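You operate a simulated robot arm through the tools that you are given. There is no shell and no other tool. Be economical: measure what you need, move in short steps, check, and stop when the job is done.

You are at the controls of a simulated two-armed robot. One attempt, no reset.

JOB
Push pallet one by hand to the end buffer, then call pallet two to stop two.
Fine: lower stop one to pass, raise it again; call once; stop the chain.

Only the result counts: the job must be done as asked and must still hold three seconds after the hand-in. Knocking over, shifting, dropping, spilling or breaking anything else fails it.

ROBOT AND FRAMES
Two 7-joint arms with two-finger grippers on one trunk, hanging from a carriage that runs on a gantry, over the field with the corners [-2038, -968], [662, -962], [659, 318], [-2041, 312] (x, y) and turns from -324 to 363 degrees about z. Base frame: it is fixed where the carriage stands at the start and does not move with it; the origin is on the floor, on the carriage's upright axis, x ahead of it, y to its left, z up. Units: mm, degrees, N and s.
The left shoulder is at the start at [40, 158, 1239], the right one opposite. With the tool pointing down near the work surface each hand reaches from about 100 to 560 mm from the robot's upright axis, wherever it stands, measured 20 degrees to its own side. Places, roughly: air lever of the hand box [1000, 200, 800]; call button of the hand box [800, 100, 800]; lever of stop one [500, 200, 800]; lever of stop three [800, 200, 800]; lever of stop two [600, 200, 800]; locate lever [900, 200, 800]; pallet five [800, 3300, 800]; pallet four [800, 3000, 800]; pallet one [800, 900, 800]; pallet six [800, 3700, 800]; pallet three [800, 2700, 800]; pallet two [800, 2400, 800]; start button of the hand box [600, 100, 800]; stop button of the hand box [600, 100, 800]. Payload 1.96 kg a hand.
Tool frame (each hand has its own): the origin (TCP) lies between the finger pads and is the grasp point; the fingertips stand 20 mm ahead of it; z points along the fingers, y is the line along which they close. The gripper opens to 72 mm. The gripper's body begins 38 mm behind the TCP.
Orientation is that of the tool frame in the base frame, as a unit quaternion [x, y, z, w]. With the fingers straight down and closing along the base's y, the tool's x points along the base's -x, its y along +y and its z along -z.

CONTROLS
- The arms move only by the tool arm_command. It takes "left_series", "right_series" or both (then of equal length, played together; a hand with none holds still); each is a list of rows, each a list of 2 entries, a list of its own where there are three numbers: the shift along the tool's x, y, z in units of 30 mm (1.0 is 30 mm), then the turn, a rotation vector about the tool's x, y, z in units of 6 degrees (1.0 is 6 degrees). In form: [[[tx, ty, tz], [rx, ry, rz]], ...]. A call has 1 to 10 rows; each row shifts and turns the commanded pose from where the row before left it, along the tool's axes as they then stand. "left_grip" and "right_grip" are, for a hand that has rows, the closure, from 0 (fully open) to 1 (shut), set as the call begins (left out, the last holds). A call with a number of a shift or a turn outside -1 to 1 is refused whole. Each row takes 0.2 s and may step no farther than 50 mm and 8.6 degrees from the row before; otherwise, or with a gripper value out of range, the whole call is refused. A pose out of reach is approached as far as the arm can. The call stops where the force on the tool passes 90 N (or 10 N more than at its start, if that is more) or the arm is blocked; 0.2 s more then pass. Each finger travels about 45 mm/s and halts on what it meets, pressing with about 26 N; the grip force reading is that of the motor and also rises with nothing between the fingers. The clock runs only during rows and for 0.2 s after the last one: add rows that do not move to give the fingers time. The reply holds the time, the measured pose of the TCP, the force on the tool along the base axes, the opening and the grip force, in the units named above and with some noise, with the torque about the TCP (base axes, N m) and any sound that the robot's microphone picked up, and new pictures: "show" is both (left out), scene, wrist or none (wrist: the cameras of the hands that moved).
- Cameras (640 x 400 px; columns grow to the right, rows downward): "scene" is now at [212.7, 26.7, 1590.8]; the picture's right is [0.49, -0.87, 0.00], its down [-0.79, -0.44, -0.43] and it looks along [0.37, 0.21, -0.90] (base axes); focal length 294 px, centre (320, 200). "left" rides on the left gripper at [71, -19, -82] in its tool frame; the picture's right is [0.26, 0.97, 0.00], its down [-0.67, 0.18, -0.72] and it looks along [-0.69, 0.19, 0.70] (tool axes); focal length 280 px, centre (320, 200). "right" rides on the right gripper at [71, 19, -82] in its tool frame; the picture's right is [-0.26, 0.97, 0.00], its down [-0.67, -0.18, -0.72] and it looks along [-0.69, -0.19, 0.70] (tool axes); focal length 280 px, centre (320, 200). There is no depth. A picture from a camera that has moved, and an enlarged one, comes with that camera's place and axes in the base frame and with its lens.
- move_column(by): slides the trunk up (or, below 0, down) by that many mm; the arms and the scene camera ride with it, the base frame stays. It gives what a move gives, with no picture.
- steer(legs): drives the robot by 1 to 6 legs, each [ahead, left, turn to the left] in mm, mm and degrees, along the robot's own axes; the way and the turn of a leg run together, so that a leg with both is an arc; at most 1500 mm and 180 degrees a leg. The arms and the cameras ride along, it lands a little off, and it stops where it bumps. It keeps to its track: a leg is cut to what the track allows. It gives what a move gives, and a new picture of the scene camera.
- pan_tilt(pan, tilt): turns the head with the scene camera to pan (to the left, within 86 degrees either way) and tilt (down, from -29 to 69), counted from straight ahead of the robot. It gives what a move gives, and a new picture of the scene camera.
- close_up(camera, box): a new picture of the part [left, top, right, bottom] of that camera's present view, enlarged. No time passes.
- finish_job(): hands the job in; it is judged then, once.

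Go step by step. Nothing tells you exact positions but the pictures and the camera data: compare them with the known pose of the tool, close in by small moves and look again before you grip or let go. The budget is 120 turns and 260 pictures, counting those below and the enlarged ones. Unless the task says otherwise, let go and move clear before handing in, and close with one line.

The tools are called after "Call:" as name(argument=value, ...) on one line, values as JSON. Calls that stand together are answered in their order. arm_command: Moves the arms, as the interface text tells. Its arguments: {"type":"object","properties":{"left_series":{"type":"array","items":{"type":"array"}},"left_grip":{"type":"number"},"right_series":{"type":"array","items":{"type":"array"}},"right_grip":{"type":"number"},"show":{"type":"string","enum":["both","scene","wrist","none"]}},"required":[]} The other tools are called the same way: move_column (by) slides the trunk up or down; steer (legs) drives the base; pan_tilt (pan, tilt) turns the head that bears the scene camera; close_up (camera, box) takes an enlarged picture of a part of a camera's view; finish_job () hands the job in.

At the start:

```text
time_s: 0.0
left_eef_pos: [358.0, 219.6, 1189.1]
left_tool_rot: [0.001, 1.0, 0.0, 0.0]
left_wrist_force: [-0.5, 0.6, -0.1]
left_ft_torque: [0.01, -0.01, 0.05]
left_opening: 71.9
left_gripper_force: 0.0
right_eef_pos: [418.0, -74.9, 1145.8]
right_tool_rot: [0.0, 1.0, -0.001, 0.0]
right_wrist_force: [0.1, 0.7, 0.4]
right_ft_torque: [-0.02, 0.0, -0.03]
right_opening: 71.9
right_gripper_force: 0.0
trunk travel left (down, up): [-562.0, 278.0]
robot x, y, heading: [-1.3, 1.1, -0.1]
head pan, tilt: [29.1, 64.7]
```

scene: 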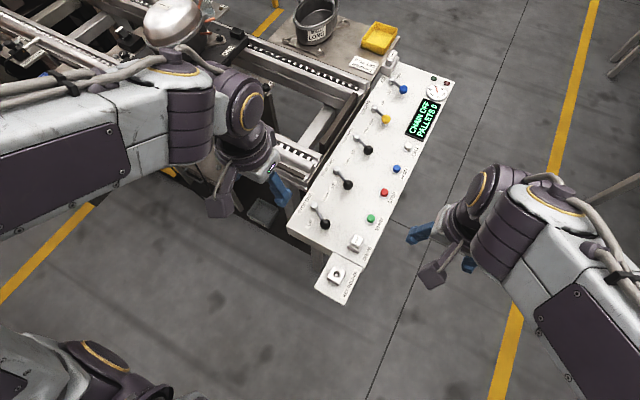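
right: 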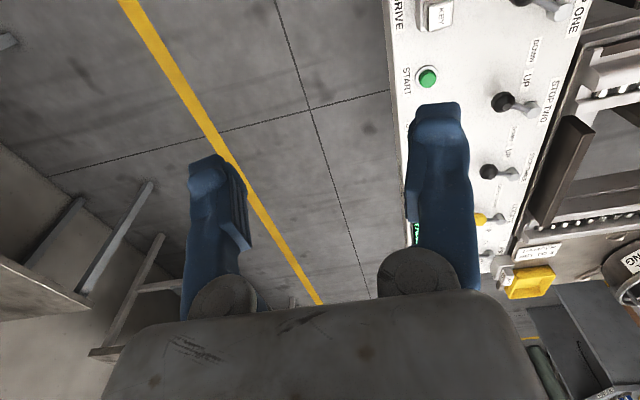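
left: 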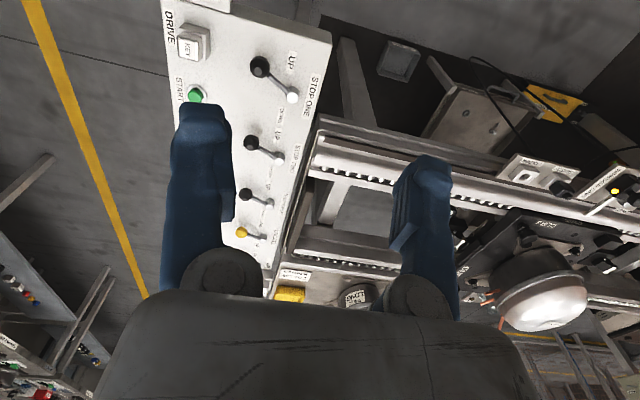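

I see a hand box with levers, coloured buttons and a display, at the end of a conveyor. I'll enlarge the panel and look along the conveyor before I move.

Call:
close_up(camera="scene", box=[280, 50, 480, 175])

Call:
close_up(camera="scene", box=[280, 160, 480, 310])

Call:
pan_tilt(pan=60, tilt=30)

```text
3.20 times, centred on (380, 112) of scene
camera zoom: at [212.7, 26.7, 1590.8], right [0.49, -0.87, 0.0], down [-0.79, -0.44, -0.43], along [0.37, 0.21, -0.9], focal length 939 px, centre (128, 480)
```

zoom: 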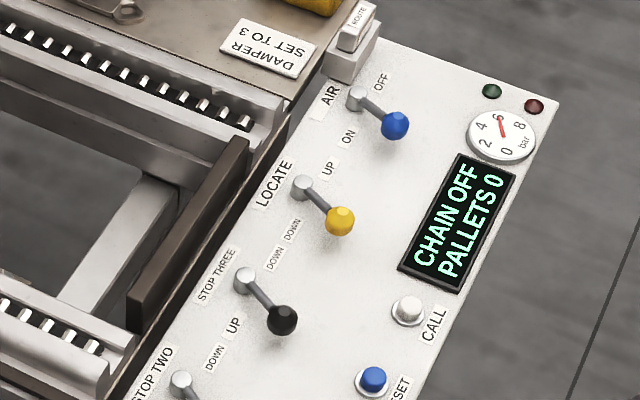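

```text
2.67 times, centred on (380, 235) of scene
camera zoom: at [212.7, 26.7, 1590.8], right [0.49, -0.87, 0.0], down [-0.79, -0.44, -0.43], along [0.37, 0.21, -0.9], focal length 783 px, centre (160, 107)
```

zoom: 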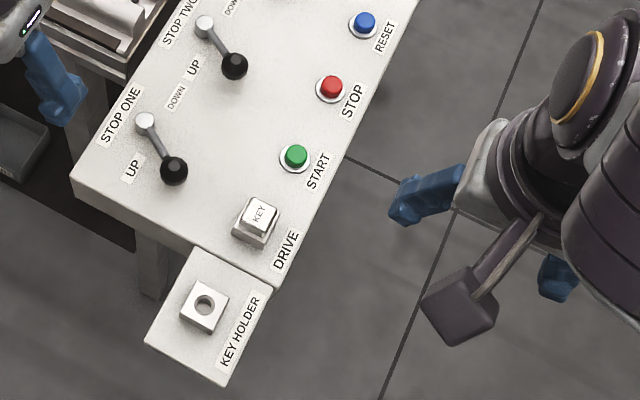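

```text
time_s: 1.0
left_eef_pos: [358.4, 219.9, 1188.5]
left_tool_rot: [0.0, 1.0, 0.0, 0.0]
left_wrist_force: [-0.2, 0.7, 0.4]
left_ft_torque: [0.03, 0.0, 0.04]
left_opening: 71.8
left_gripper_force: 0.0
right_eef_pos: [418.7, -75.3, 1146.1]
right_tool_rot: [0.0, 1.0, 0.0, 0.0]
right_wrist_force: [-0.6, 0.8, -0.3]
right_ft_torque: [0.02, 0.04, -0.01]
right_opening: 72.1
right_gripper_force: 0.0
trunk travel left (down, up): [-562.0, 278.0]
robot x, y, heading: [0.6, -1.0, -0.1]
head pan, tilt: [60.0, 30.0]
camera scene: at [204.6, 75.4, 1638.1], right [0.87, -0.5, 0.0], down [-0.25, -0.43, -0.87], along [0.43, 0.75, -0.5], focal length 294 px, centre (320, 200)
```

scene: 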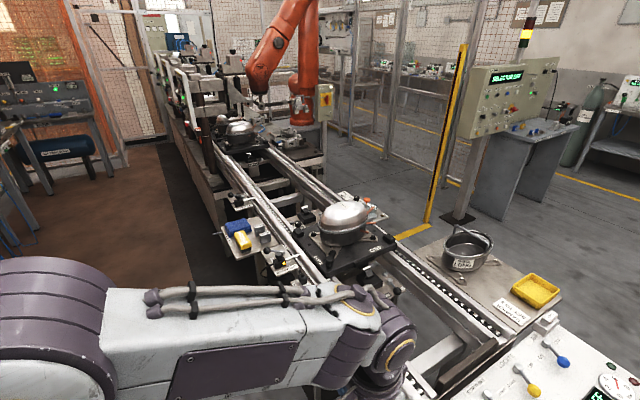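

The conveyor runs along y, and the pallet carrying a silver pot is the nearest one. I'll enlarge several areas to find the stops, the buffer and the labels.

Call:
close_up(camera="scene", box=[200, 180, 440, 330])

Call:
close_up(camera="scene", box=[160, 60, 320, 200])

Call:
close_up(camera="scene", box=[440, 50, 600, 150])

Call:
pan_tilt(pan=40, tilt=45)

```text
2.67 times, centred on (320, 255) of scene
camera zoom: at [204.6, 75.4, 1638.1], right [0.87, -0.5, 0.0], down [-0.25, -0.43, -0.87], along [0.43, 0.75, -0.5], focal length 783 px, centre (320, 53)
```

zoom: 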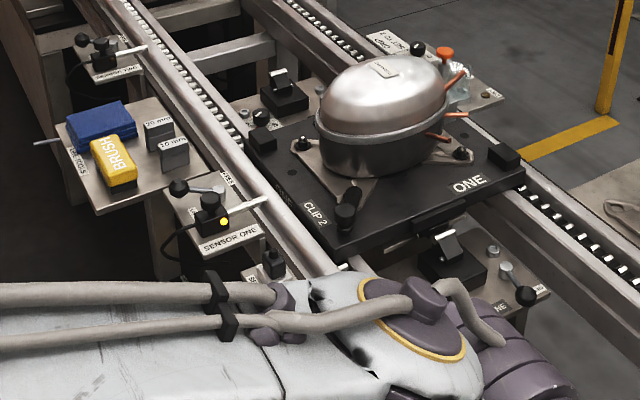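

```text
2.86 times, centred on (240, 130) of scene
camera zoom: at [204.6, 75.4, 1638.1], right [0.87, -0.5, 0.0], down [-0.25, -0.43, -0.87], along [0.43, 0.75, -0.5], focal length 839 px, centre (549, 400)
```

zoom: 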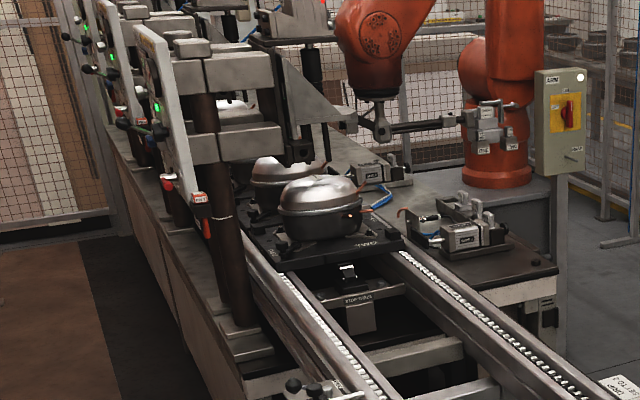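

```text
4.00 times, centred on (520, 100) of scene
camera zoom: at [204.6, 75.4, 1638.1], right [0.87, -0.5, 0.0], down [-0.25, -0.43, -0.87], along [0.43, 0.75, -0.5], focal length 1174 px, centre (-480, 600)
```

zoom: 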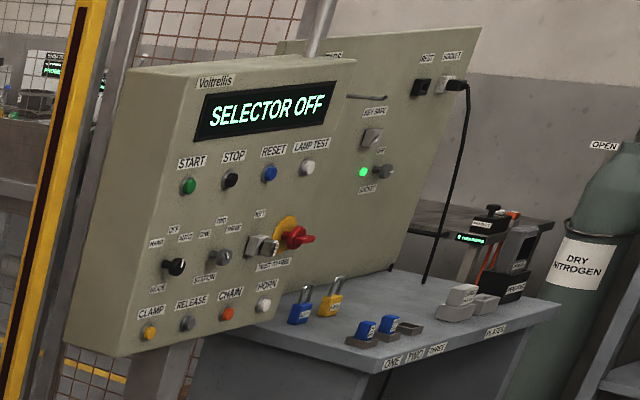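

```text
time_s: 1.8
left_eef_pos: [358.6, 220.1, 1188.0]
left_tool_rot: [0.0, 1.0, -0.001, 0.0]
left_wrist_force: [-0.3, 0.1, -0.6]
left_ft_torque: [0.03, 0.01, 0.0]
left_opening: 72.1
left_gripper_force: 0.2
right_eef_pos: [417.8, -75.7, 1145.5]
right_tool_rot: [0.0, 1.0, 0.0, 0.0]
right_wrist_force: [0.4, -0.4, 1.4]
right_ft_torque: [-0.02, -0.02, 0.01]
right_opening: 71.9
right_gripper_force: 0.0
trunk travel left (down, up): [-562.0, 278.0]
robot x, y, heading: [2.4, 2.3, -0.0]
head pan, tilt: [40.0, 45.0]
camera scene: at [221.6, 49.4, 1615.6], right [0.64, -0.77, 0.0], down [-0.54, -0.45, -0.71], along [0.54, 0.46, -0.71], focal length 294 px, centre (320, 200)
```

scene: 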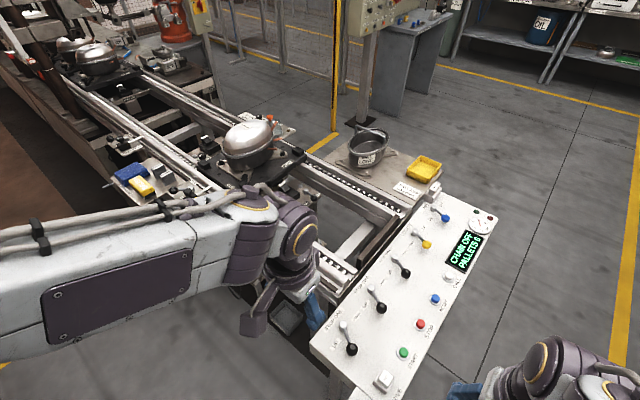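

Pallet one waits at stop one with sensor one lit. Next I want a closer look at the levers from the left wrist camera, and at the stops.

Call:
close_up(camera="left", box=[160, 0, 360, 130])

Call:
close_up(camera="scene", box=[300, 120, 460, 220])

Call:
close_up(camera="left", box=[440, 140, 640, 330])

```text
3.08 times, centred on (260, 65) of left
camera zoom: at [288.3, 200.4, 1270.4], right [-0.26, 0.97, 0.0], down [0.67, 0.18, 0.72], along [0.69, 0.19, -0.7], focal length 863 px, centre (505, 615)
```

zoom: 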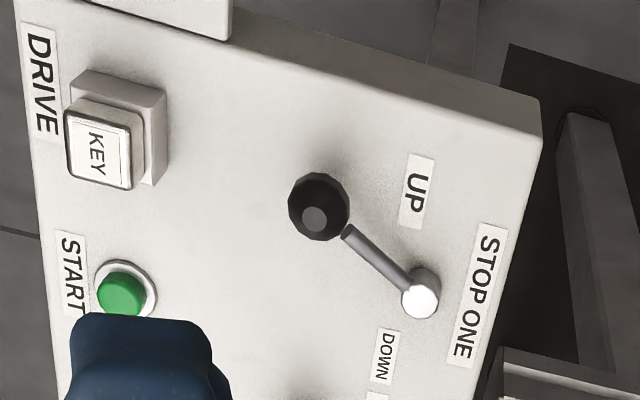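

```text
4.00 times, centred on (380, 170) of scene
camera zoom: at [221.6, 49.4, 1615.6], right [0.64, -0.77, 0.0], down [-0.54, -0.45, -0.71], along [0.54, 0.46, -0.71], focal length 1174 px, centre (80, 320)
```

zoom: 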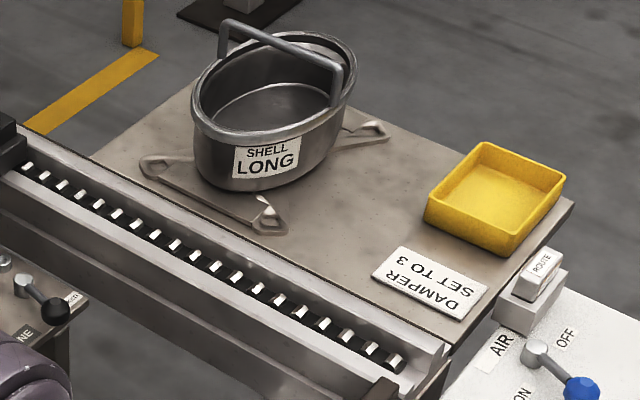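

```text
2.11 times, centred on (540, 235) of left
camera zoom: at [288.3, 200.4, 1270.4], right [-0.26, 0.97, 0.0], down [0.67, 0.18, 0.72], along [0.69, 0.19, -0.7], focal length 590 px, centre (-143, 126)
```

zoom: 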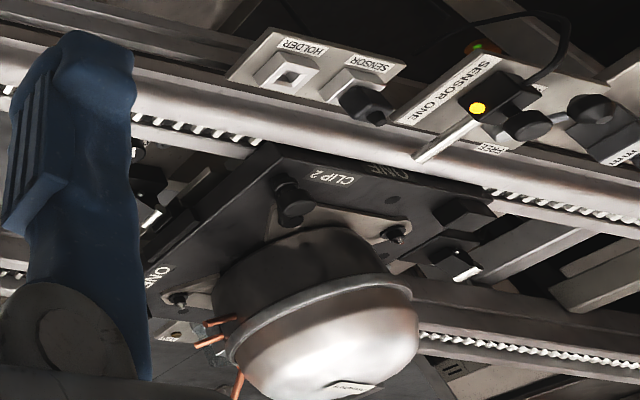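

The levers swing in plan about upright pivots. The stop one knob is at about (470,156,827) with its pivot at (514,216), on the UP side. I bring the closed left gripper down on the -x side of that knob.

Call:
arm_command(left_series=[[[-0.2, -0.2, 1], [0, 0, 0]], [[-0.2, -0.2, 1], [0, 0, 0]], [[-0.2, -0.2, 1], [0, 0, 0]], [[-0.2, -0.2, 1], [0, 0, 0]], [[-0.2, -0.2, 1], [0, 0, 0]], [[-0.2, -0.2, 1], [0, 0, 0]], [[-0.2, -0.2, 1], [0, 0, 0]], [[-0.2, -0.2, 1], [0, 0, 0]], [[-0.2, -0.2, 1], [0, 0, 0]], [[-0.2, -0.2, 0], [0, 0, 0]]], left_grip=1, show="both")

```text
time_s: 4.0
left_eef_pos: [418.8, 159.5, 918.0]
left_tool_rot: [0.0, 1.0, 0.0, 0.0]
left_wrist_force: [0.5, 0.0, -0.2]
left_ft_torque: [-0.01, -0.06, -0.02]
left_opening: 0.0
left_gripper_force: 26.3
right_eef_pos: [418.5, -74.9, 1145.8]
right_tool_rot: [0.0, 1.0, -0.001, 0.0]
right_wrist_force: [-0.1, -0.8, 0.3]
right_ft_torque: [-0.02, 0.01, 0.0]
right_opening: 72.2
right_gripper_force: 0.0
trunk travel left (down, up): [-562.0, 278.0]
robot x, y, heading: [-1.3, 2.4, -0.1]
head pan, tilt: [40.0, 45.0]
camera scene: at [221.6, 49.3, 1615.6], right [0.64, -0.77, 0.0], down [-0.54, -0.45, -0.71], along [0.54, 0.45, -0.71], focal length 294 px, centre (320, 200)
camera left: at [347.9, 140.1, 1000.2], right [-0.26, 0.96, 0.0], down [0.67, 0.18, 0.72], along [0.69, 0.19, -0.7], focal length 280 px, centre (320, 200)
```

scene: 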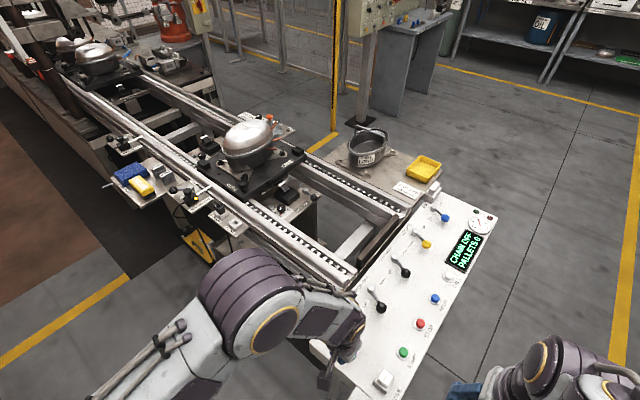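
left: 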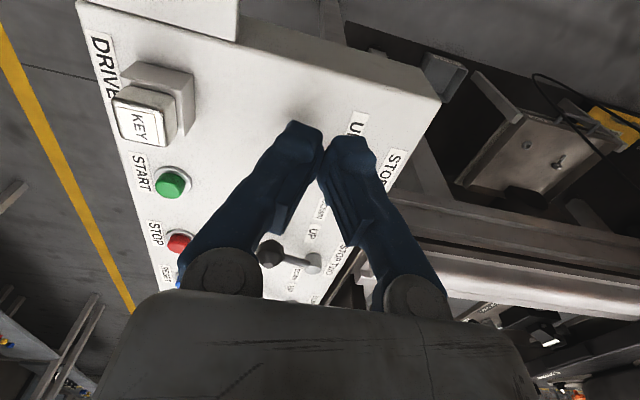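

The scene view is clear now. I enlarge the pallet, stop and buffer areas before pushing the lever.

Call:
close_up(camera="scene", box=[180, 100, 340, 220])

Call:
close_up(camera="scene", box=[80, 100, 240, 240])

Call:
close_up(camera="scene", box=[240, 170, 420, 290])

```text
3.33 times, centred on (260, 160) of scene
camera zoom: at [221.6, 49.3, 1615.6], right [0.64, -0.77, 0.0], down [-0.54, -0.45, -0.71], along [0.54, 0.45, -0.71], focal length 978 px, centre (520, 333)
```

zoom: 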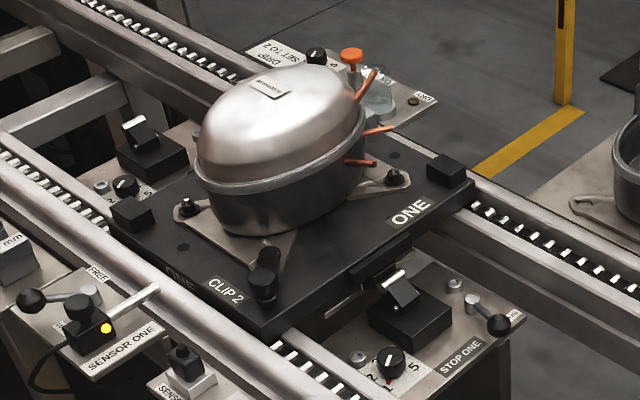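

```text
2.86 times, centred on (160, 170) of scene
camera zoom: at [221.6, 49.3, 1615.6], right [0.64, -0.77, 0.0], down [-0.54, -0.45, -0.71], along [0.54, 0.45, -0.71], focal length 839 px, centre (777, 286)
```

zoom: 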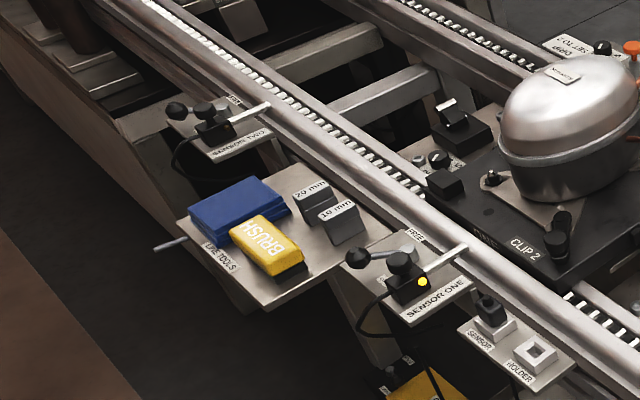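

```text
3.33 times, centred on (330, 230) of scene
camera zoom: at [221.6, 49.3, 1615.6], right [0.64, -0.77, 0.0], down [-0.54, -0.45, -0.71], along [0.54, 0.45, -0.71], focal length 978 px, centre (287, 100)
```

zoom: 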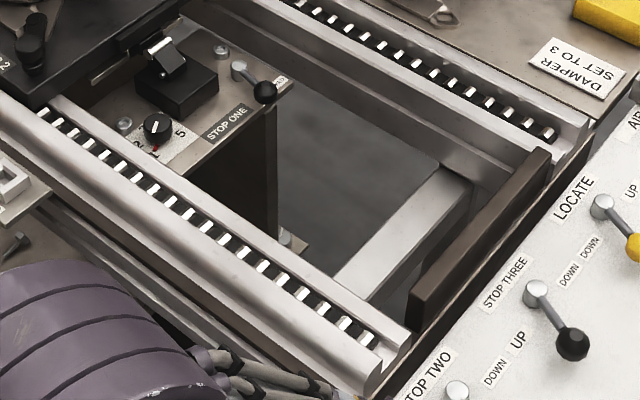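

The buffer is the dark bar in front of the panel, and stop one stands just ahead of the pallet. I now lower the fingers beside the stop one knob and push it toward DOWN (+x).

Call:
arm_command(left_series=[[[-0.25, -0.1, 0.7], [0, 0, 0]], [[-0.2, 0, 1], [0, 0, 0]], [[0, 0, 0.95], [0, 0, 0]], [[-0.6, 0, 0], [0, 0, 0]], [[-0.6, -0.1, 0], [0, 0, 0]], [[-0.6, -0.1, 0], [0, 0, 0]]], show="both")

```text
time_s: 5.4
left_eef_pos: [486.5, 150.6, 840.4]
left_tool_rot: [0.0, 1.0, 0.0, -0.001]
left_wrist_force: [0.0, 0.0, 0.2]
left_ft_torque: [0.03, -0.01, 0.03]
left_opening: 0.0
left_gripper_force: 26.0
right_eef_pos: [417.8, -74.8, 1144.7]
right_tool_rot: [0.0, 1.0, 0.0, 0.0]
right_wrist_force: [0.3, 0.9, 0.1]
right_ft_torque: [0.0, -0.02, 0.0]
right_opening: 72.0
right_gripper_force: 0.0
trunk travel left (down, up): [-562.0, 278.0]
robot x, y, heading: [-2.3, 2.2, 0.1]
head pan, tilt: [40.0, 45.0]
camera scene: at [221.6, 49.4, 1615.5], right [0.64, -0.77, 0.0], down [-0.54, -0.45, -0.71], along [0.54, 0.45, -0.71], focal length 294 px, centre (320, 200)
camera left: at [416.3, 130.5, 921.5], right [-0.26, 0.96, 0.0], down [0.67, 0.18, 0.72], along [0.69, 0.19, -0.7], focal length 280 px, centre (320, 200)
```

scene: 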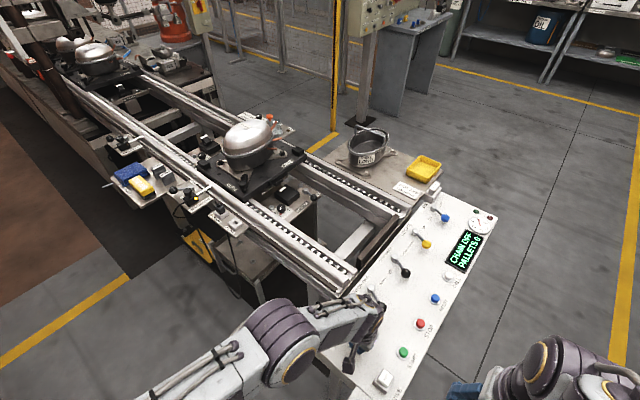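
left: 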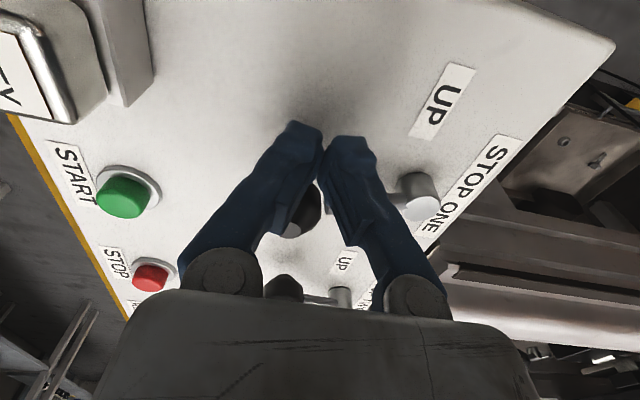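

The knob is moving ahead of the fingers with almost no resistance. I continue to the far side.

Call:
arm_command(left_series=[[[-0.6, 0, 0], [0, 0, 0]], [[-0.6, 0.1, 0], [0, 0, 0]], [[-0.5, 0.1, 0], [0, 0, 0]], [[0, 0, 0], [0, 0, 0]]], show="both")

Call:
close_up(camera="scene", box=[220, 150, 480, 330])

```text
time_s: 6.4
left_eef_pos: [522.9, 155.1, 842.7]
left_tool_rot: [0.0, 1.0, 0.001, -0.001]
left_wrist_force: [-1.2, 0.4, -0.2]
left_ft_torque: [0.0, 0.02, -0.02]
left_opening: 0.0
left_gripper_force: 26.5
left hand out of reach, approached as far as the arm can: row 3
right_eef_pos: [417.9, -75.3, 1145.9]
right_tool_rot: [0.001, 1.0, 0.0, 0.0]
right_wrist_force: [-0.5, -0.3, 0.3]
right_ft_torque: [0.0, -0.02, 0.01]
right_opening: 71.9
right_gripper_force: 0.0
trunk travel left (down, up): [-562.0, 278.0]
robot x, y, heading: [-3.7, 1.1, -0.0]
head pan, tilt: [40.0, 45.0]
camera scene: at [221.6, 49.4, 1615.5], right [0.64, -0.77, 0.0], down [-0.54, -0.45, -0.71], along [0.54, 0.45, -0.71], focal length 294 px, centre (320, 200)
camera left: at [452.2, 136.1, 924.5], right [-0.26, 0.97, 0.0], down [0.68, 0.18, 0.71], along [0.69, 0.19, -0.7], focal length 280 px, centre (320, 200)
```

scene: 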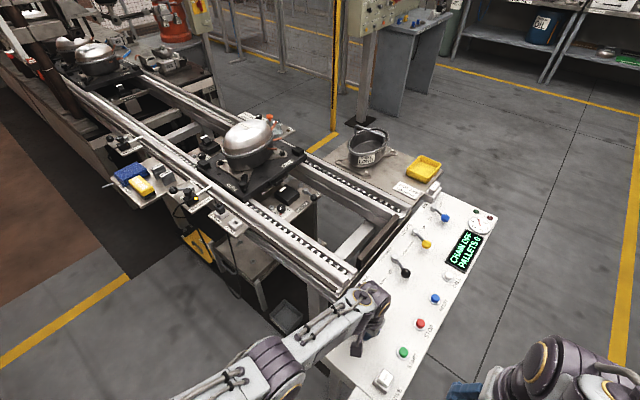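
left: 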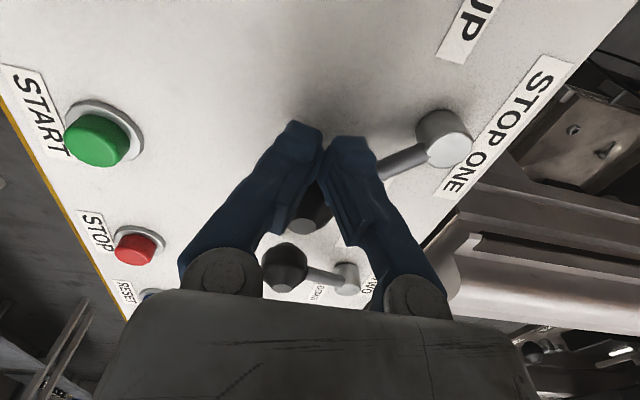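

```text
2.22 times, centred on (350, 240) of scene
camera zoom: at [221.6, 49.4, 1615.5], right [0.64, -0.77, 0.0], down [-0.54, -0.45, -0.71], along [0.54, 0.45, -0.71], focal length 652 px, centre (253, 111)
```

zoom: 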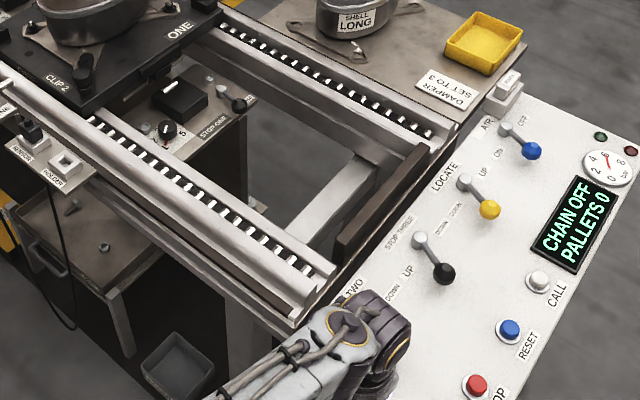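

Stop one has dropped. I lift the left hand clear and check that the lever stays in DOWN.

Call:
arm_command(left_series=[[[0.3, 0, 0], [0, 0, 0]], [[0.3, 0, -1], [0, 0, 0]], [[0.5, 0, -1], [0, 0, 0]], [[0.5, 0, -1], [0, 0, 0]], [[0.5, 0, -1], [0, 0, 0]], [[0.5, 0, -1], [0, 0, 0]], [[0.5, 0, -1], [0, 0, 0]], [[0.5, 0, -1], [0, 0, 0]], [[0.5, 0, -1], [0, 0, 0]], [[0.5, 0, -1], [0, 0, 0]]], show="scene")

Call:
close_up(camera="scene", box=[220, 150, 480, 330])

```text
time_s: 8.6
left_eef_pos: [382.3, 154.2, 1111.3]
left_tool_rot: [0.0, 1.0, 0.0, 0.0]
left_wrist_force: [-0.8, -0.5, 0.8]
left_ft_torque: [0.0, -0.01, -0.02]
left_opening: 0.0
left_gripper_force: 26.1
left hand out of reach, approached as far as the arm can: row 1
right_eef_pos: [417.9, -75.4, 1145.6]
right_tool_rot: [0.0, 1.0, 0.0, -0.001]
right_wrist_force: [-0.2, 1.2, -0.2]
right_ft_torque: [0.01, 0.0, -0.01]
right_opening: 72.1
right_gripper_force: 0.1
trunk travel left (down, up): [-562.0, 278.0]
robot x, y, heading: [-0.2, 1.6, -0.2]
head pan, tilt: [40.0, 45.0]
camera scene: at [221.5, 49.4, 1615.5], right [0.64, -0.77, 0.0], down [-0.54, -0.45, -0.71], along [0.54, 0.45, -0.71], focal length 294 px, centre (320, 200)
```

scene: 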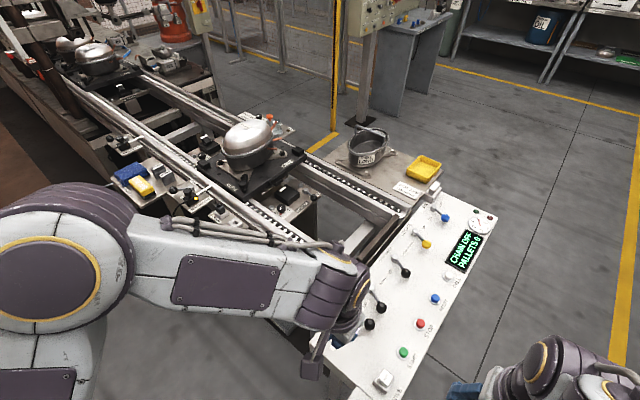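

```text
2.22 times, centred on (350, 240) of scene
camera zoom: at [221.5, 49.4, 1615.5], right [0.64, -0.77, 0.0], down [-0.54, -0.45, -0.71], along [0.54, 0.45, -0.71], focal length 652 px, centre (253, 111)
```

zoom: 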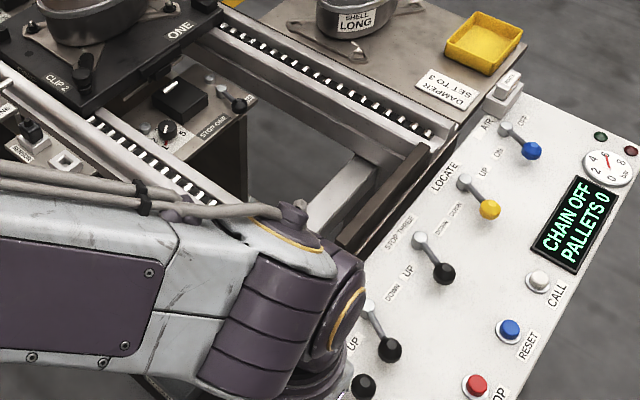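

The lever stays in DOWN. I raise the trunk, turn to the left and drive toward the pallet.

Call:
move_column(by=150)

Call:
steer(legs=[[0, 0, 78], [0, -400, 0]])

Call:
pan_tilt(pan=-10, tilt=45)

```text
time_s: 10.4
left_eef_pos: [383.1, 153.3, 1262.0]
left_tool_rot: [0.0, 1.0, 0.0, 0.0]
left_wrist_force: [0.1, -0.2, -0.8]
left_ft_torque: [-0.03, -0.01, 0.02]
left_opening: 0.0
left_gripper_force: 25.8
right_eef_pos: [418.4, -74.6, 1295.2]
right_tool_rot: [0.001, 1.0, 0.0, 0.0]
right_wrist_force: [-0.7, -0.2, -0.6]
right_ft_torque: [-0.01, 0.02, -0.02]
right_opening: 72.3
right_gripper_force: 0.0
trunk travel left (down, up): [-712.0, 128.0]
robot x, y, heading: [0.2, 0.3, 0.1]
head pan, tilt: [40.0, 45.0]
```

```text
time_s: 16.2
left_eef_pos: [314.8, 327.1, 1262.1]
left_tool_rot: [-0.633, 0.774, 0.0, 0.0]
left_wrist_force: [0.0, -1.8, 0.1]
left_ft_torque: [-0.01, 0.01, -0.05]
left_opening: 0.2
left_gripper_force: 26.3
right_eef_pos: [546.6, 315.4, 1296.5]
right_tool_rot: [-0.633, 0.774, 0.0, 0.001]
right_wrist_force: [-0.5, 0.9, 0.3]
right_ft_torque: [-0.02, 0.03, 0.02]
right_opening: 72.0
right_gripper_force: 0.1
trunk travel left (down, up): [-712.0, 128.0]
robot x, y, heading: [390.5, -79.9, 78.5]
head pan, tilt: [40.0, 45.0]
camera scene: at [382.6, 146.1, 1765.5], right [0.88, 0.48, 0.0], down [0.34, -0.62, -0.71], along [-0.34, 0.62, -0.71], focal length 294 px, centre (320, 200)
```

scene: 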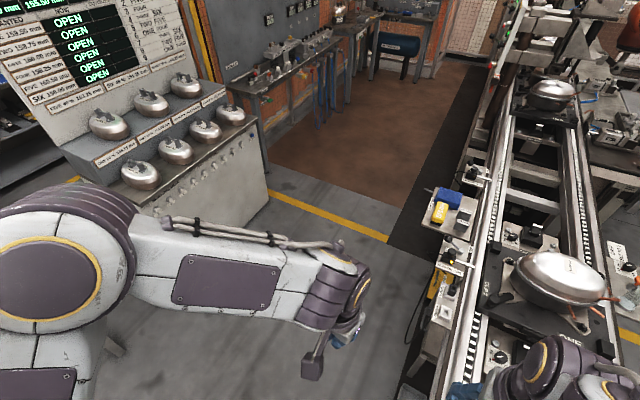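

```text
time_s: 17.4
left_eef_pos: [315.2, 327.7, 1260.6]
left_tool_rot: [-0.633, 0.774, -0.001, 0.001]
left_wrist_force: [0.1, -0.6, -0.2]
left_ft_torque: [0.03, 0.03, 0.03]
left_opening: 0.1
left_gripper_force: 26.0
right_eef_pos: [547.1, 314.9, 1295.6]
right_tool_rot: [-0.634, 0.774, 0.0, 0.0]
right_wrist_force: [-1.0, 0.0, 0.1]
right_ft_torque: [-0.01, -0.01, 0.01]
right_opening: 72.2
right_gripper_force: 0.0
trunk travel left (down, up): [-712.0, 128.0]
robot x, y, heading: [387.2, -76.4, 78.4]
head pan, tilt: [-10.0, 45.0]
camera scene: at [451.2, 150.4, 1765.5], right [0.93, -0.36, 0.0], down [-0.26, -0.66, -0.71], along [0.26, 0.66, -0.71], focal length 294 px, centre (320, 200)
```

scene: 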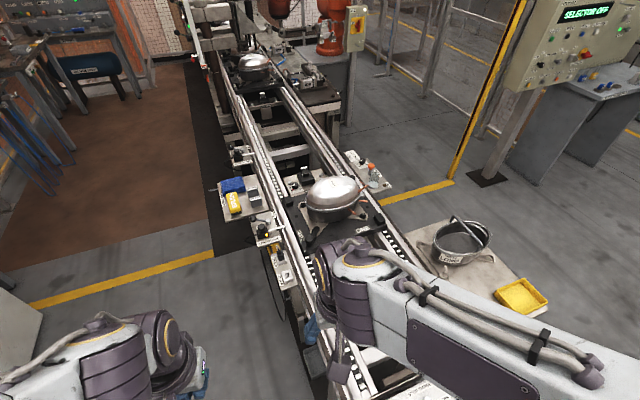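

I drive on to about (650,300), which puts the front right block of the pallet within reach of the right hand.

Call:
steer(legs=[[200, -181, 0], [225, 0, 0]])

Call:
pan_tilt(pan=-10, tilt=60)

```text
time_s: 20.6
left_eef_pos: [577.6, 709.9, 1261.8]
left_tool_rot: [-0.631, 0.776, 0.0, 0.001]
left_wrist_force: [-0.5, 0.0, 0.8]
left_ft_torque: [0.01, 0.0, 0.01]
left_opening: 0.0
left_gripper_force: 26.1
right_eef_pos: [810.8, 696.6, 1296.2]
right_tool_rot: [-0.632, 0.775, 0.0, 0.0]
right_wrist_force: [0.4, 0.0, -0.5]
right_ft_torque: [0.02, 0.05, -0.01]
right_opening: 72.0
right_gripper_force: 0.1
trunk travel left (down, up): [-712.0, 128.0]
robot x, y, heading: [651.7, 303.1, 78.2]
head pan, tilt: [-10.0, 45.0]
camera scene: at [714.1, 532.9, 1765.5], right [0.93, -0.37, 0.0], down [-0.26, -0.66, -0.71], along [0.26, 0.66, -0.71], focal length 294 px, centre (320, 200)
```

scene: 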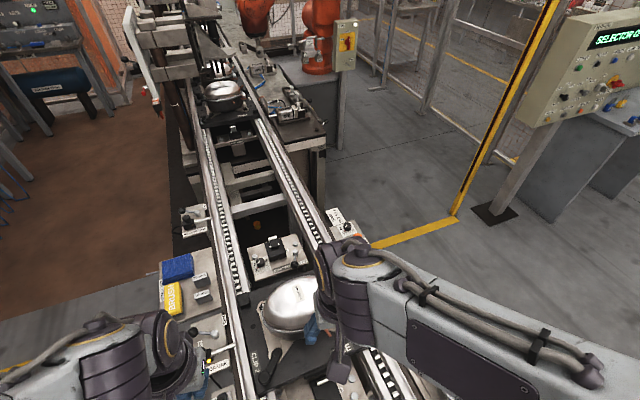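

```text
time_s: 21.4
left_eef_pos: [577.9, 710.2, 1260.6]
left_tool_rot: [-0.632, 0.775, 0.0, 0.0]
left_wrist_force: [-0.7, -0.2, -0.5]
left_ft_torque: [-0.01, 0.0, -0.03]
left_opening: 0.0
left_gripper_force: 25.9
right_eef_pos: [810.9, 696.7, 1296.7]
right_tool_rot: [-0.631, 0.776, 0.0, -0.001]
right_wrist_force: [0.7, -0.3, 0.4]
right_ft_torque: [0.03, 0.0, 0.04]
right_opening: 72.2
right_gripper_force: 0.1
trunk travel left (down, up): [-712.0, 128.0]
robot x, y, heading: [650.4, 307.7, 78.1]
head pan, tilt: [-10.0, 60.0]
camera scene: at [708.7, 519.4, 1746.1], right [0.93, -0.37, 0.0], down [-0.32, -0.8, -0.5], along [0.19, 0.47, -0.87], focal length 294 px, centre (320, 200)
```

scene: 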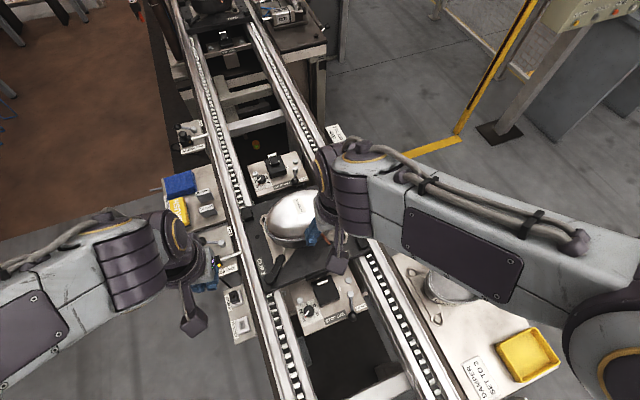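

Stop one and stop two are both visible, and another stop stands farther up the line. I enlarge them and the pallet.

Call:
close_up(camera="scene", box=[160, 120, 360, 245])

Call:
close_up(camera="scene", box=[230, 210, 390, 330])

Call:
close_up(camera="scene", box=[150, 0, 330, 130])

Call:
close_up(camera="right", box=[0, 0, 640, 400])

```text
3.20 times, centred on (260, 182) of scene
camera zoom: at [708.7, 519.4, 1746.1], right [0.93, -0.37, 0.0], down [-0.32, -0.8, -0.5], along [0.19, 0.47, -0.87], focal length 939 px, centre (512, 256)
```

zoom: 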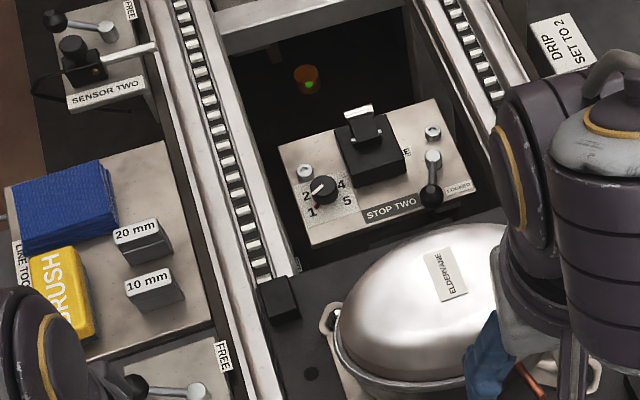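

```text
3.33 times, centred on (310, 270) of scene
camera zoom: at [708.7, 519.4, 1746.1], right [0.93, -0.37, 0.0], down [-0.32, -0.8, -0.5], along [0.19, 0.47, -0.87], focal length 978 px, centre (353, -33)
```

zoom: 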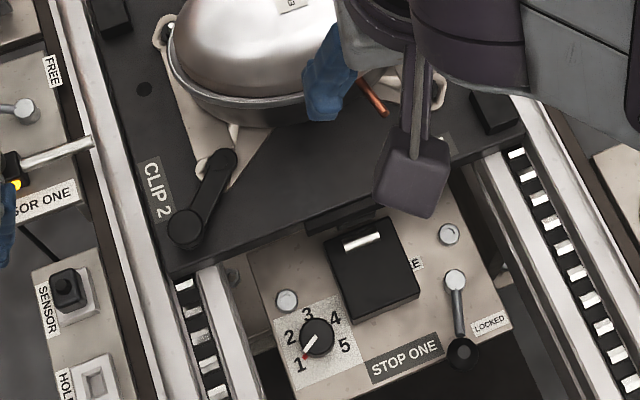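

```text
3.08 times, centred on (240, 65) of scene
camera zoom: at [708.7, 519.4, 1746.1], right [0.93, -0.37, 0.0], down [-0.32, -0.8, -0.5], along [0.19, 0.47, -0.87], focal length 903 px, centre (566, 615)
```

zoom: 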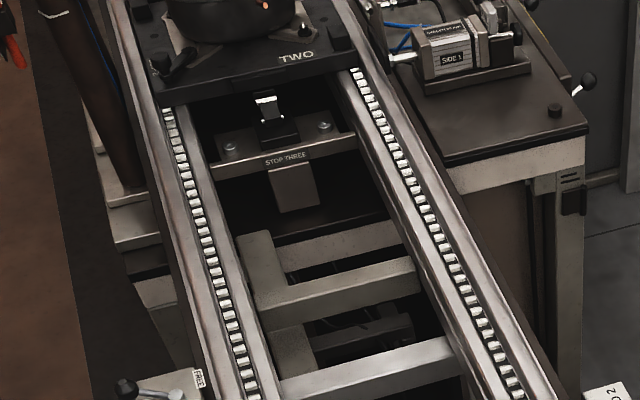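

```text
1.00 times, centred on (320, 200) of right (not enlarged: the box is as wide or as high as the picture)
camera zoom: at [777.4, 632.1, 1376.7], right [-0.89, 0.45, 0.0], down [0.32, 0.62, 0.72], along [0.32, 0.64, -0.7], focal length 280 px, centre (320, 200)
```

zoom: 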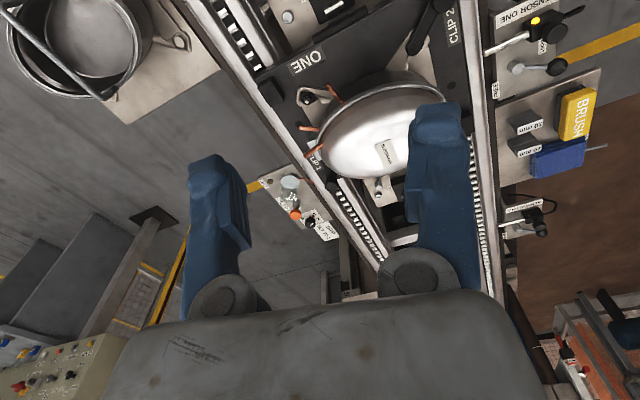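

I look closer at the dampers and the end of the line.

Call:
close_up(camera="scene", box=[245, 165, 300, 200])

Call:
close_up(camera="scene", box=[420, 300, 600, 400])

Call:
close_up(camera="right", box=[240, 0, 420, 120])

```text
11.43 times, centred on (272, 182) of scene
camera zoom: at [708.7, 519.4, 1746.1], right [0.93, -0.37, 0.0], down [-0.32, -0.8, -0.5], along [0.19, 0.47, -0.87], focal length 3355 px, centre (863, 400)
```

zoom: 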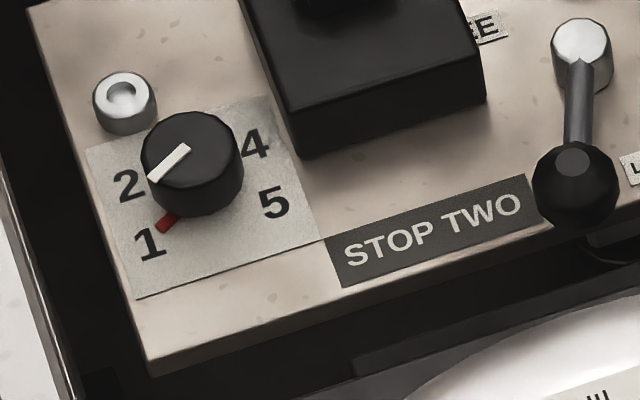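

```text
3.56 times, centred on (510, 350) of scene
camera zoom: at [708.7, 519.4, 1746.1], right [0.93, -0.37, 0.0], down [-0.32, -0.8, -0.5], along [0.19, 0.47, -0.87], focal length 1044 px, centre (-356, -333)
```

zoom: 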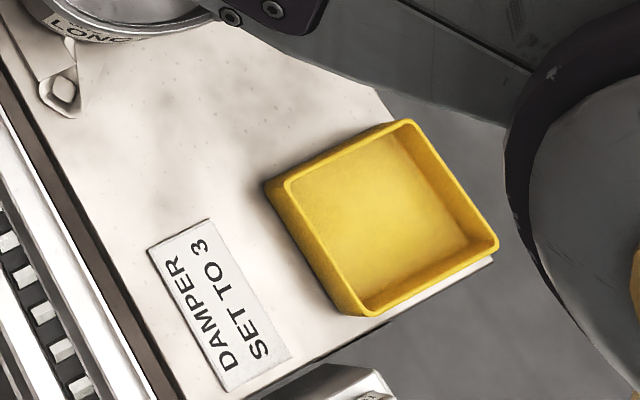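

```text
3.33 times, centred on (330, 60) of right
camera zoom: at [777.4, 632.1, 1376.7], right [-0.89, 0.45, 0.0], down [0.32, 0.62, 0.72], along [0.32, 0.64, -0.7], focal length 935 px, centre (287, 667)
```

zoom: 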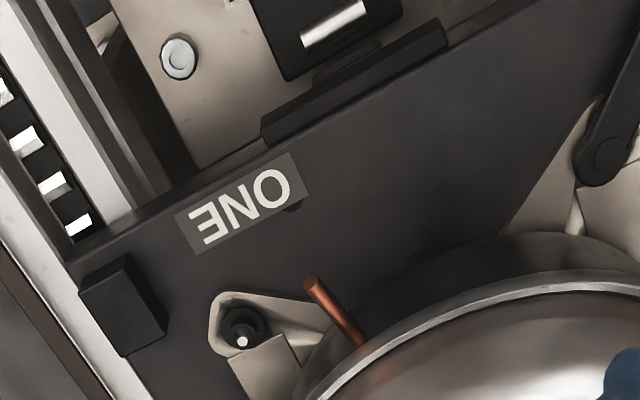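

To bring the right shoulder nearer the front right block at about (958,796), I turn the robot farther left.

Call:
steer(legs=[[0, 0, 42]])

Call:
pan_tilt(pan=-50, tilt=60)

```text
time_s: 23.8
left_eef_pos: [325.7, 556.8, 1263.0]
left_tool_rot: [0.868, -0.497, 0.0, 0.0]
left_wrist_force: [-1.2, 0.6, -0.1]
left_ft_torque: [-0.01, -0.01, -0.01]
left_opening: 0.0
left_gripper_force: 26.0
right_eef_pos: [505.9, 702.9, 1295.8]
right_tool_rot: [0.867, -0.498, 0.001, 0.001]
right_wrist_force: [1.3, 0.6, 0.7]
right_ft_torque: [-0.01, -0.03, 0.0]
right_opening: 72.1
right_gripper_force: 0.0
trunk travel left (down, up): [-712.0, 128.0]
robot x, y, heading: [650.8, 306.2, 120.4]
head pan, tilt: [-10.0, 60.0]
camera scene: at [547.9, 501.5, 1746.1], right [0.94, 0.35, 0.0], down [0.3, -0.81, -0.5], along [-0.17, 0.47, -0.87], focal length 294 px, centre (320, 200)
```

scene: 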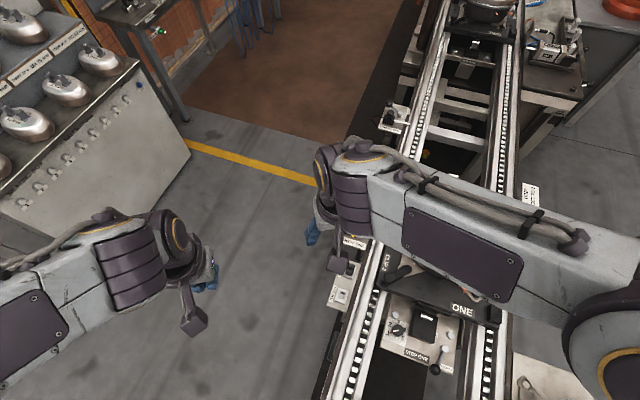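

```text
time_s: 24.8
left_eef_pos: [326.6, 556.8, 1260.6]
left_tool_rot: [0.867, -0.498, 0.0, 0.0]
left_wrist_force: [-0.4, -0.5, 0.5]
left_ft_torque: [0.0, -0.03, 0.0]
left_opening: 0.0
left_gripper_force: 26.7
right_eef_pos: [506.9, 702.1, 1296.4]
right_tool_rot: [0.867, -0.498, 0.0, 0.0]
right_wrist_force: [-0.2, -0.2, 0.2]
right_ft_torque: [-0.03, -0.01, 0.0]
right_opening: 71.8
right_gripper_force: 0.0
trunk travel left (down, up): [-712.0, 128.0]
robot x, y, heading: [649.0, 304.0, 120.5]
head pan, tilt: [-50.0, 60.0]
camera scene: at [593.4, 501.7, 1746.1], right [0.94, -0.34, 0.0], down [-0.29, -0.82, -0.5], along [0.17, 0.47, -0.87], focal length 294 px, centre (320, 200)
```

scene: 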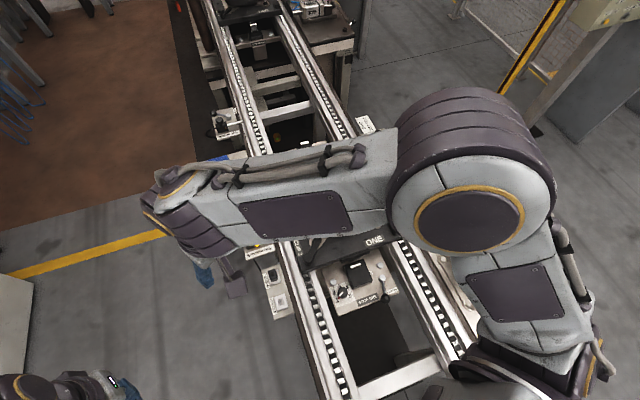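

I swing the right hand out over the block at its present height.

Call:
arm_command(right_series=[[[0.33, -0.97, 0], [0, 0, 0]], [[0.33, -0.97, 0], [0, 0, 0]], [[0.33, -0.97, 0], [0, 0, 0]], [[0.33, -0.97, 0], [0, 0, 0]], [[0.33, -0.97, 0], [0, 0, 0]], [[0.33, -0.97, 0], [0, 0, 0]], [[0.33, -0.97, 0], [0, 0, 0]], [[0.33, -0.97, 0], [0, 0, 0]], [[0.33, -0.97, 0], [0, 0, 0]], [[0.33, -0.97, 0], [0, 0, 0]]], right_grip=0, show="none")

Call:
arm_command(right_series=[[[0.33, -0.97, 0], [0, 0, 0]], [[0.33, -0.97, 0], [0, 0, 0]], [[0.33, -0.97, 0], [0, 0, 0]], [[0.33, -0.97, 0], [0, 0, 0]], [[0.33, -0.7, 0], [0, 0, 0]], [[0, 0, 0], [0, 0, 1]], [[0, 0, 0], [0, 0, 1]], [[0, 0, 0], [0, 0, 1]], [[0, 0, 0], [0, 0, 1]], [[0, 0, 0], [0, 0, 1]]], show="both")

```text
time_s: 27.0
left_eef_pos: [326.6, 556.1, 1261.2]
left_tool_rot: [0.868, -0.497, 0.0, 0.0]
left_wrist_force: [-0.9, 0.1, 1.2]
left_ft_torque: [-0.01, -0.02, 0.01]
left_opening: 0.1
left_gripper_force: 26.2
right_eef_pos: [807.5, 763.6, 1295.0]
right_tool_rot: [0.868, -0.497, 0.001, 0.0]
right_wrist_force: [-0.1, -0.1, -0.1]
right_ft_torque: [0.0, 0.03, -0.03]
right_opening: 72.2
right_gripper_force: 0.0
trunk travel left (down, up): [-712.0, 128.0]
robot x, y, heading: [653.3, 304.5, 120.3]
head pan, tilt: [-50.0, 60.0]
```

```text
time_s: 29.2
left_eef_pos: [327.1, 556.8, 1261.3]
left_tool_rot: [0.867, -0.498, 0.0, -0.001]
left_wrist_force: [0.5, 0.0, -0.8]
left_ft_torque: [0.04, 0.01, 0.01]
left_opening: 0.3
left_gripper_force: 25.9
right_eef_pos: [952.4, 789.4, 1295.4]
right_tool_rot: [0.708, -0.706, 0.001, 0.0]
right_wrist_force: [-0.5, 0.5, -0.7]
right_ft_torque: [0.01, -0.01, -0.01]
right_opening: 72.2
right_gripper_force: 0.1
trunk travel left (down, up): [-712.0, 128.0]
robot x, y, heading: [652.9, 303.6, 120.2]
head pan, tilt: [-50.0, 60.0]
camera scene: at [593.5, 501.7, 1746.1], right [0.94, -0.34, 0.0], down [-0.29, -0.82, -0.5], along [0.17, 0.47, -0.87], focal length 294 px, centre (320, 200)
camera right: at [932.3, 719.3, 1376.7], right [-0.97, 0.26, 0.0], down [0.18, 0.67, 0.72], along [0.19, 0.69, -0.7], focal length 280 px, centre (320, 200)
```

scene: 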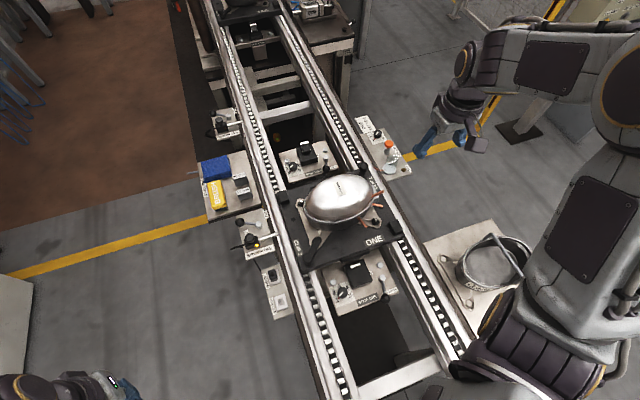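
right: 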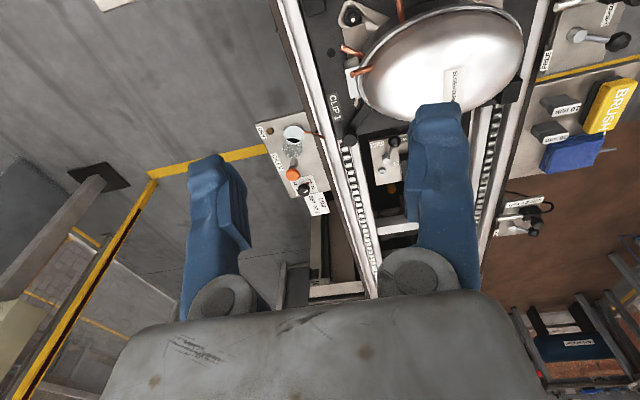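

The scene camera now has a clear view of pallet one. I enlarge it to fix the block's position.

Call:
close_up(camera="scene", box=[260, 150, 420, 270])

Call:
close_up(camera="right", box=[270, 0, 430, 100])

```text
3.33 times, centred on (340, 210) of scene
camera zoom: at [593.5, 501.7, 1746.1], right [0.94, -0.34, 0.0], down [-0.29, -0.82, -0.5], along [0.17, 0.47, -0.87], focal length 978 px, centre (253, 167)
```

zoom: 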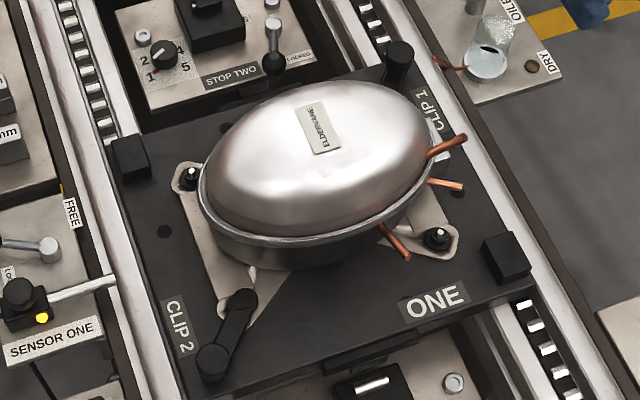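

```text
4.00 times, centred on (350, 50) of right
camera zoom: at [932.3, 719.3, 1376.7], right [-0.97, 0.26, 0.0], down [0.18, 0.67, 0.72], along [0.19, 0.69, -0.7], focal length 1122 px, centre (200, 800)
```

zoom: 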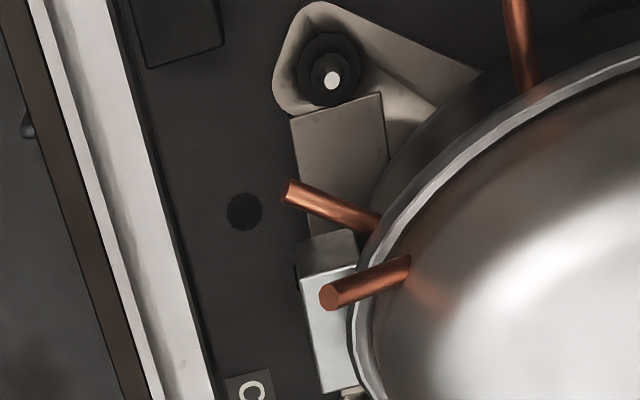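

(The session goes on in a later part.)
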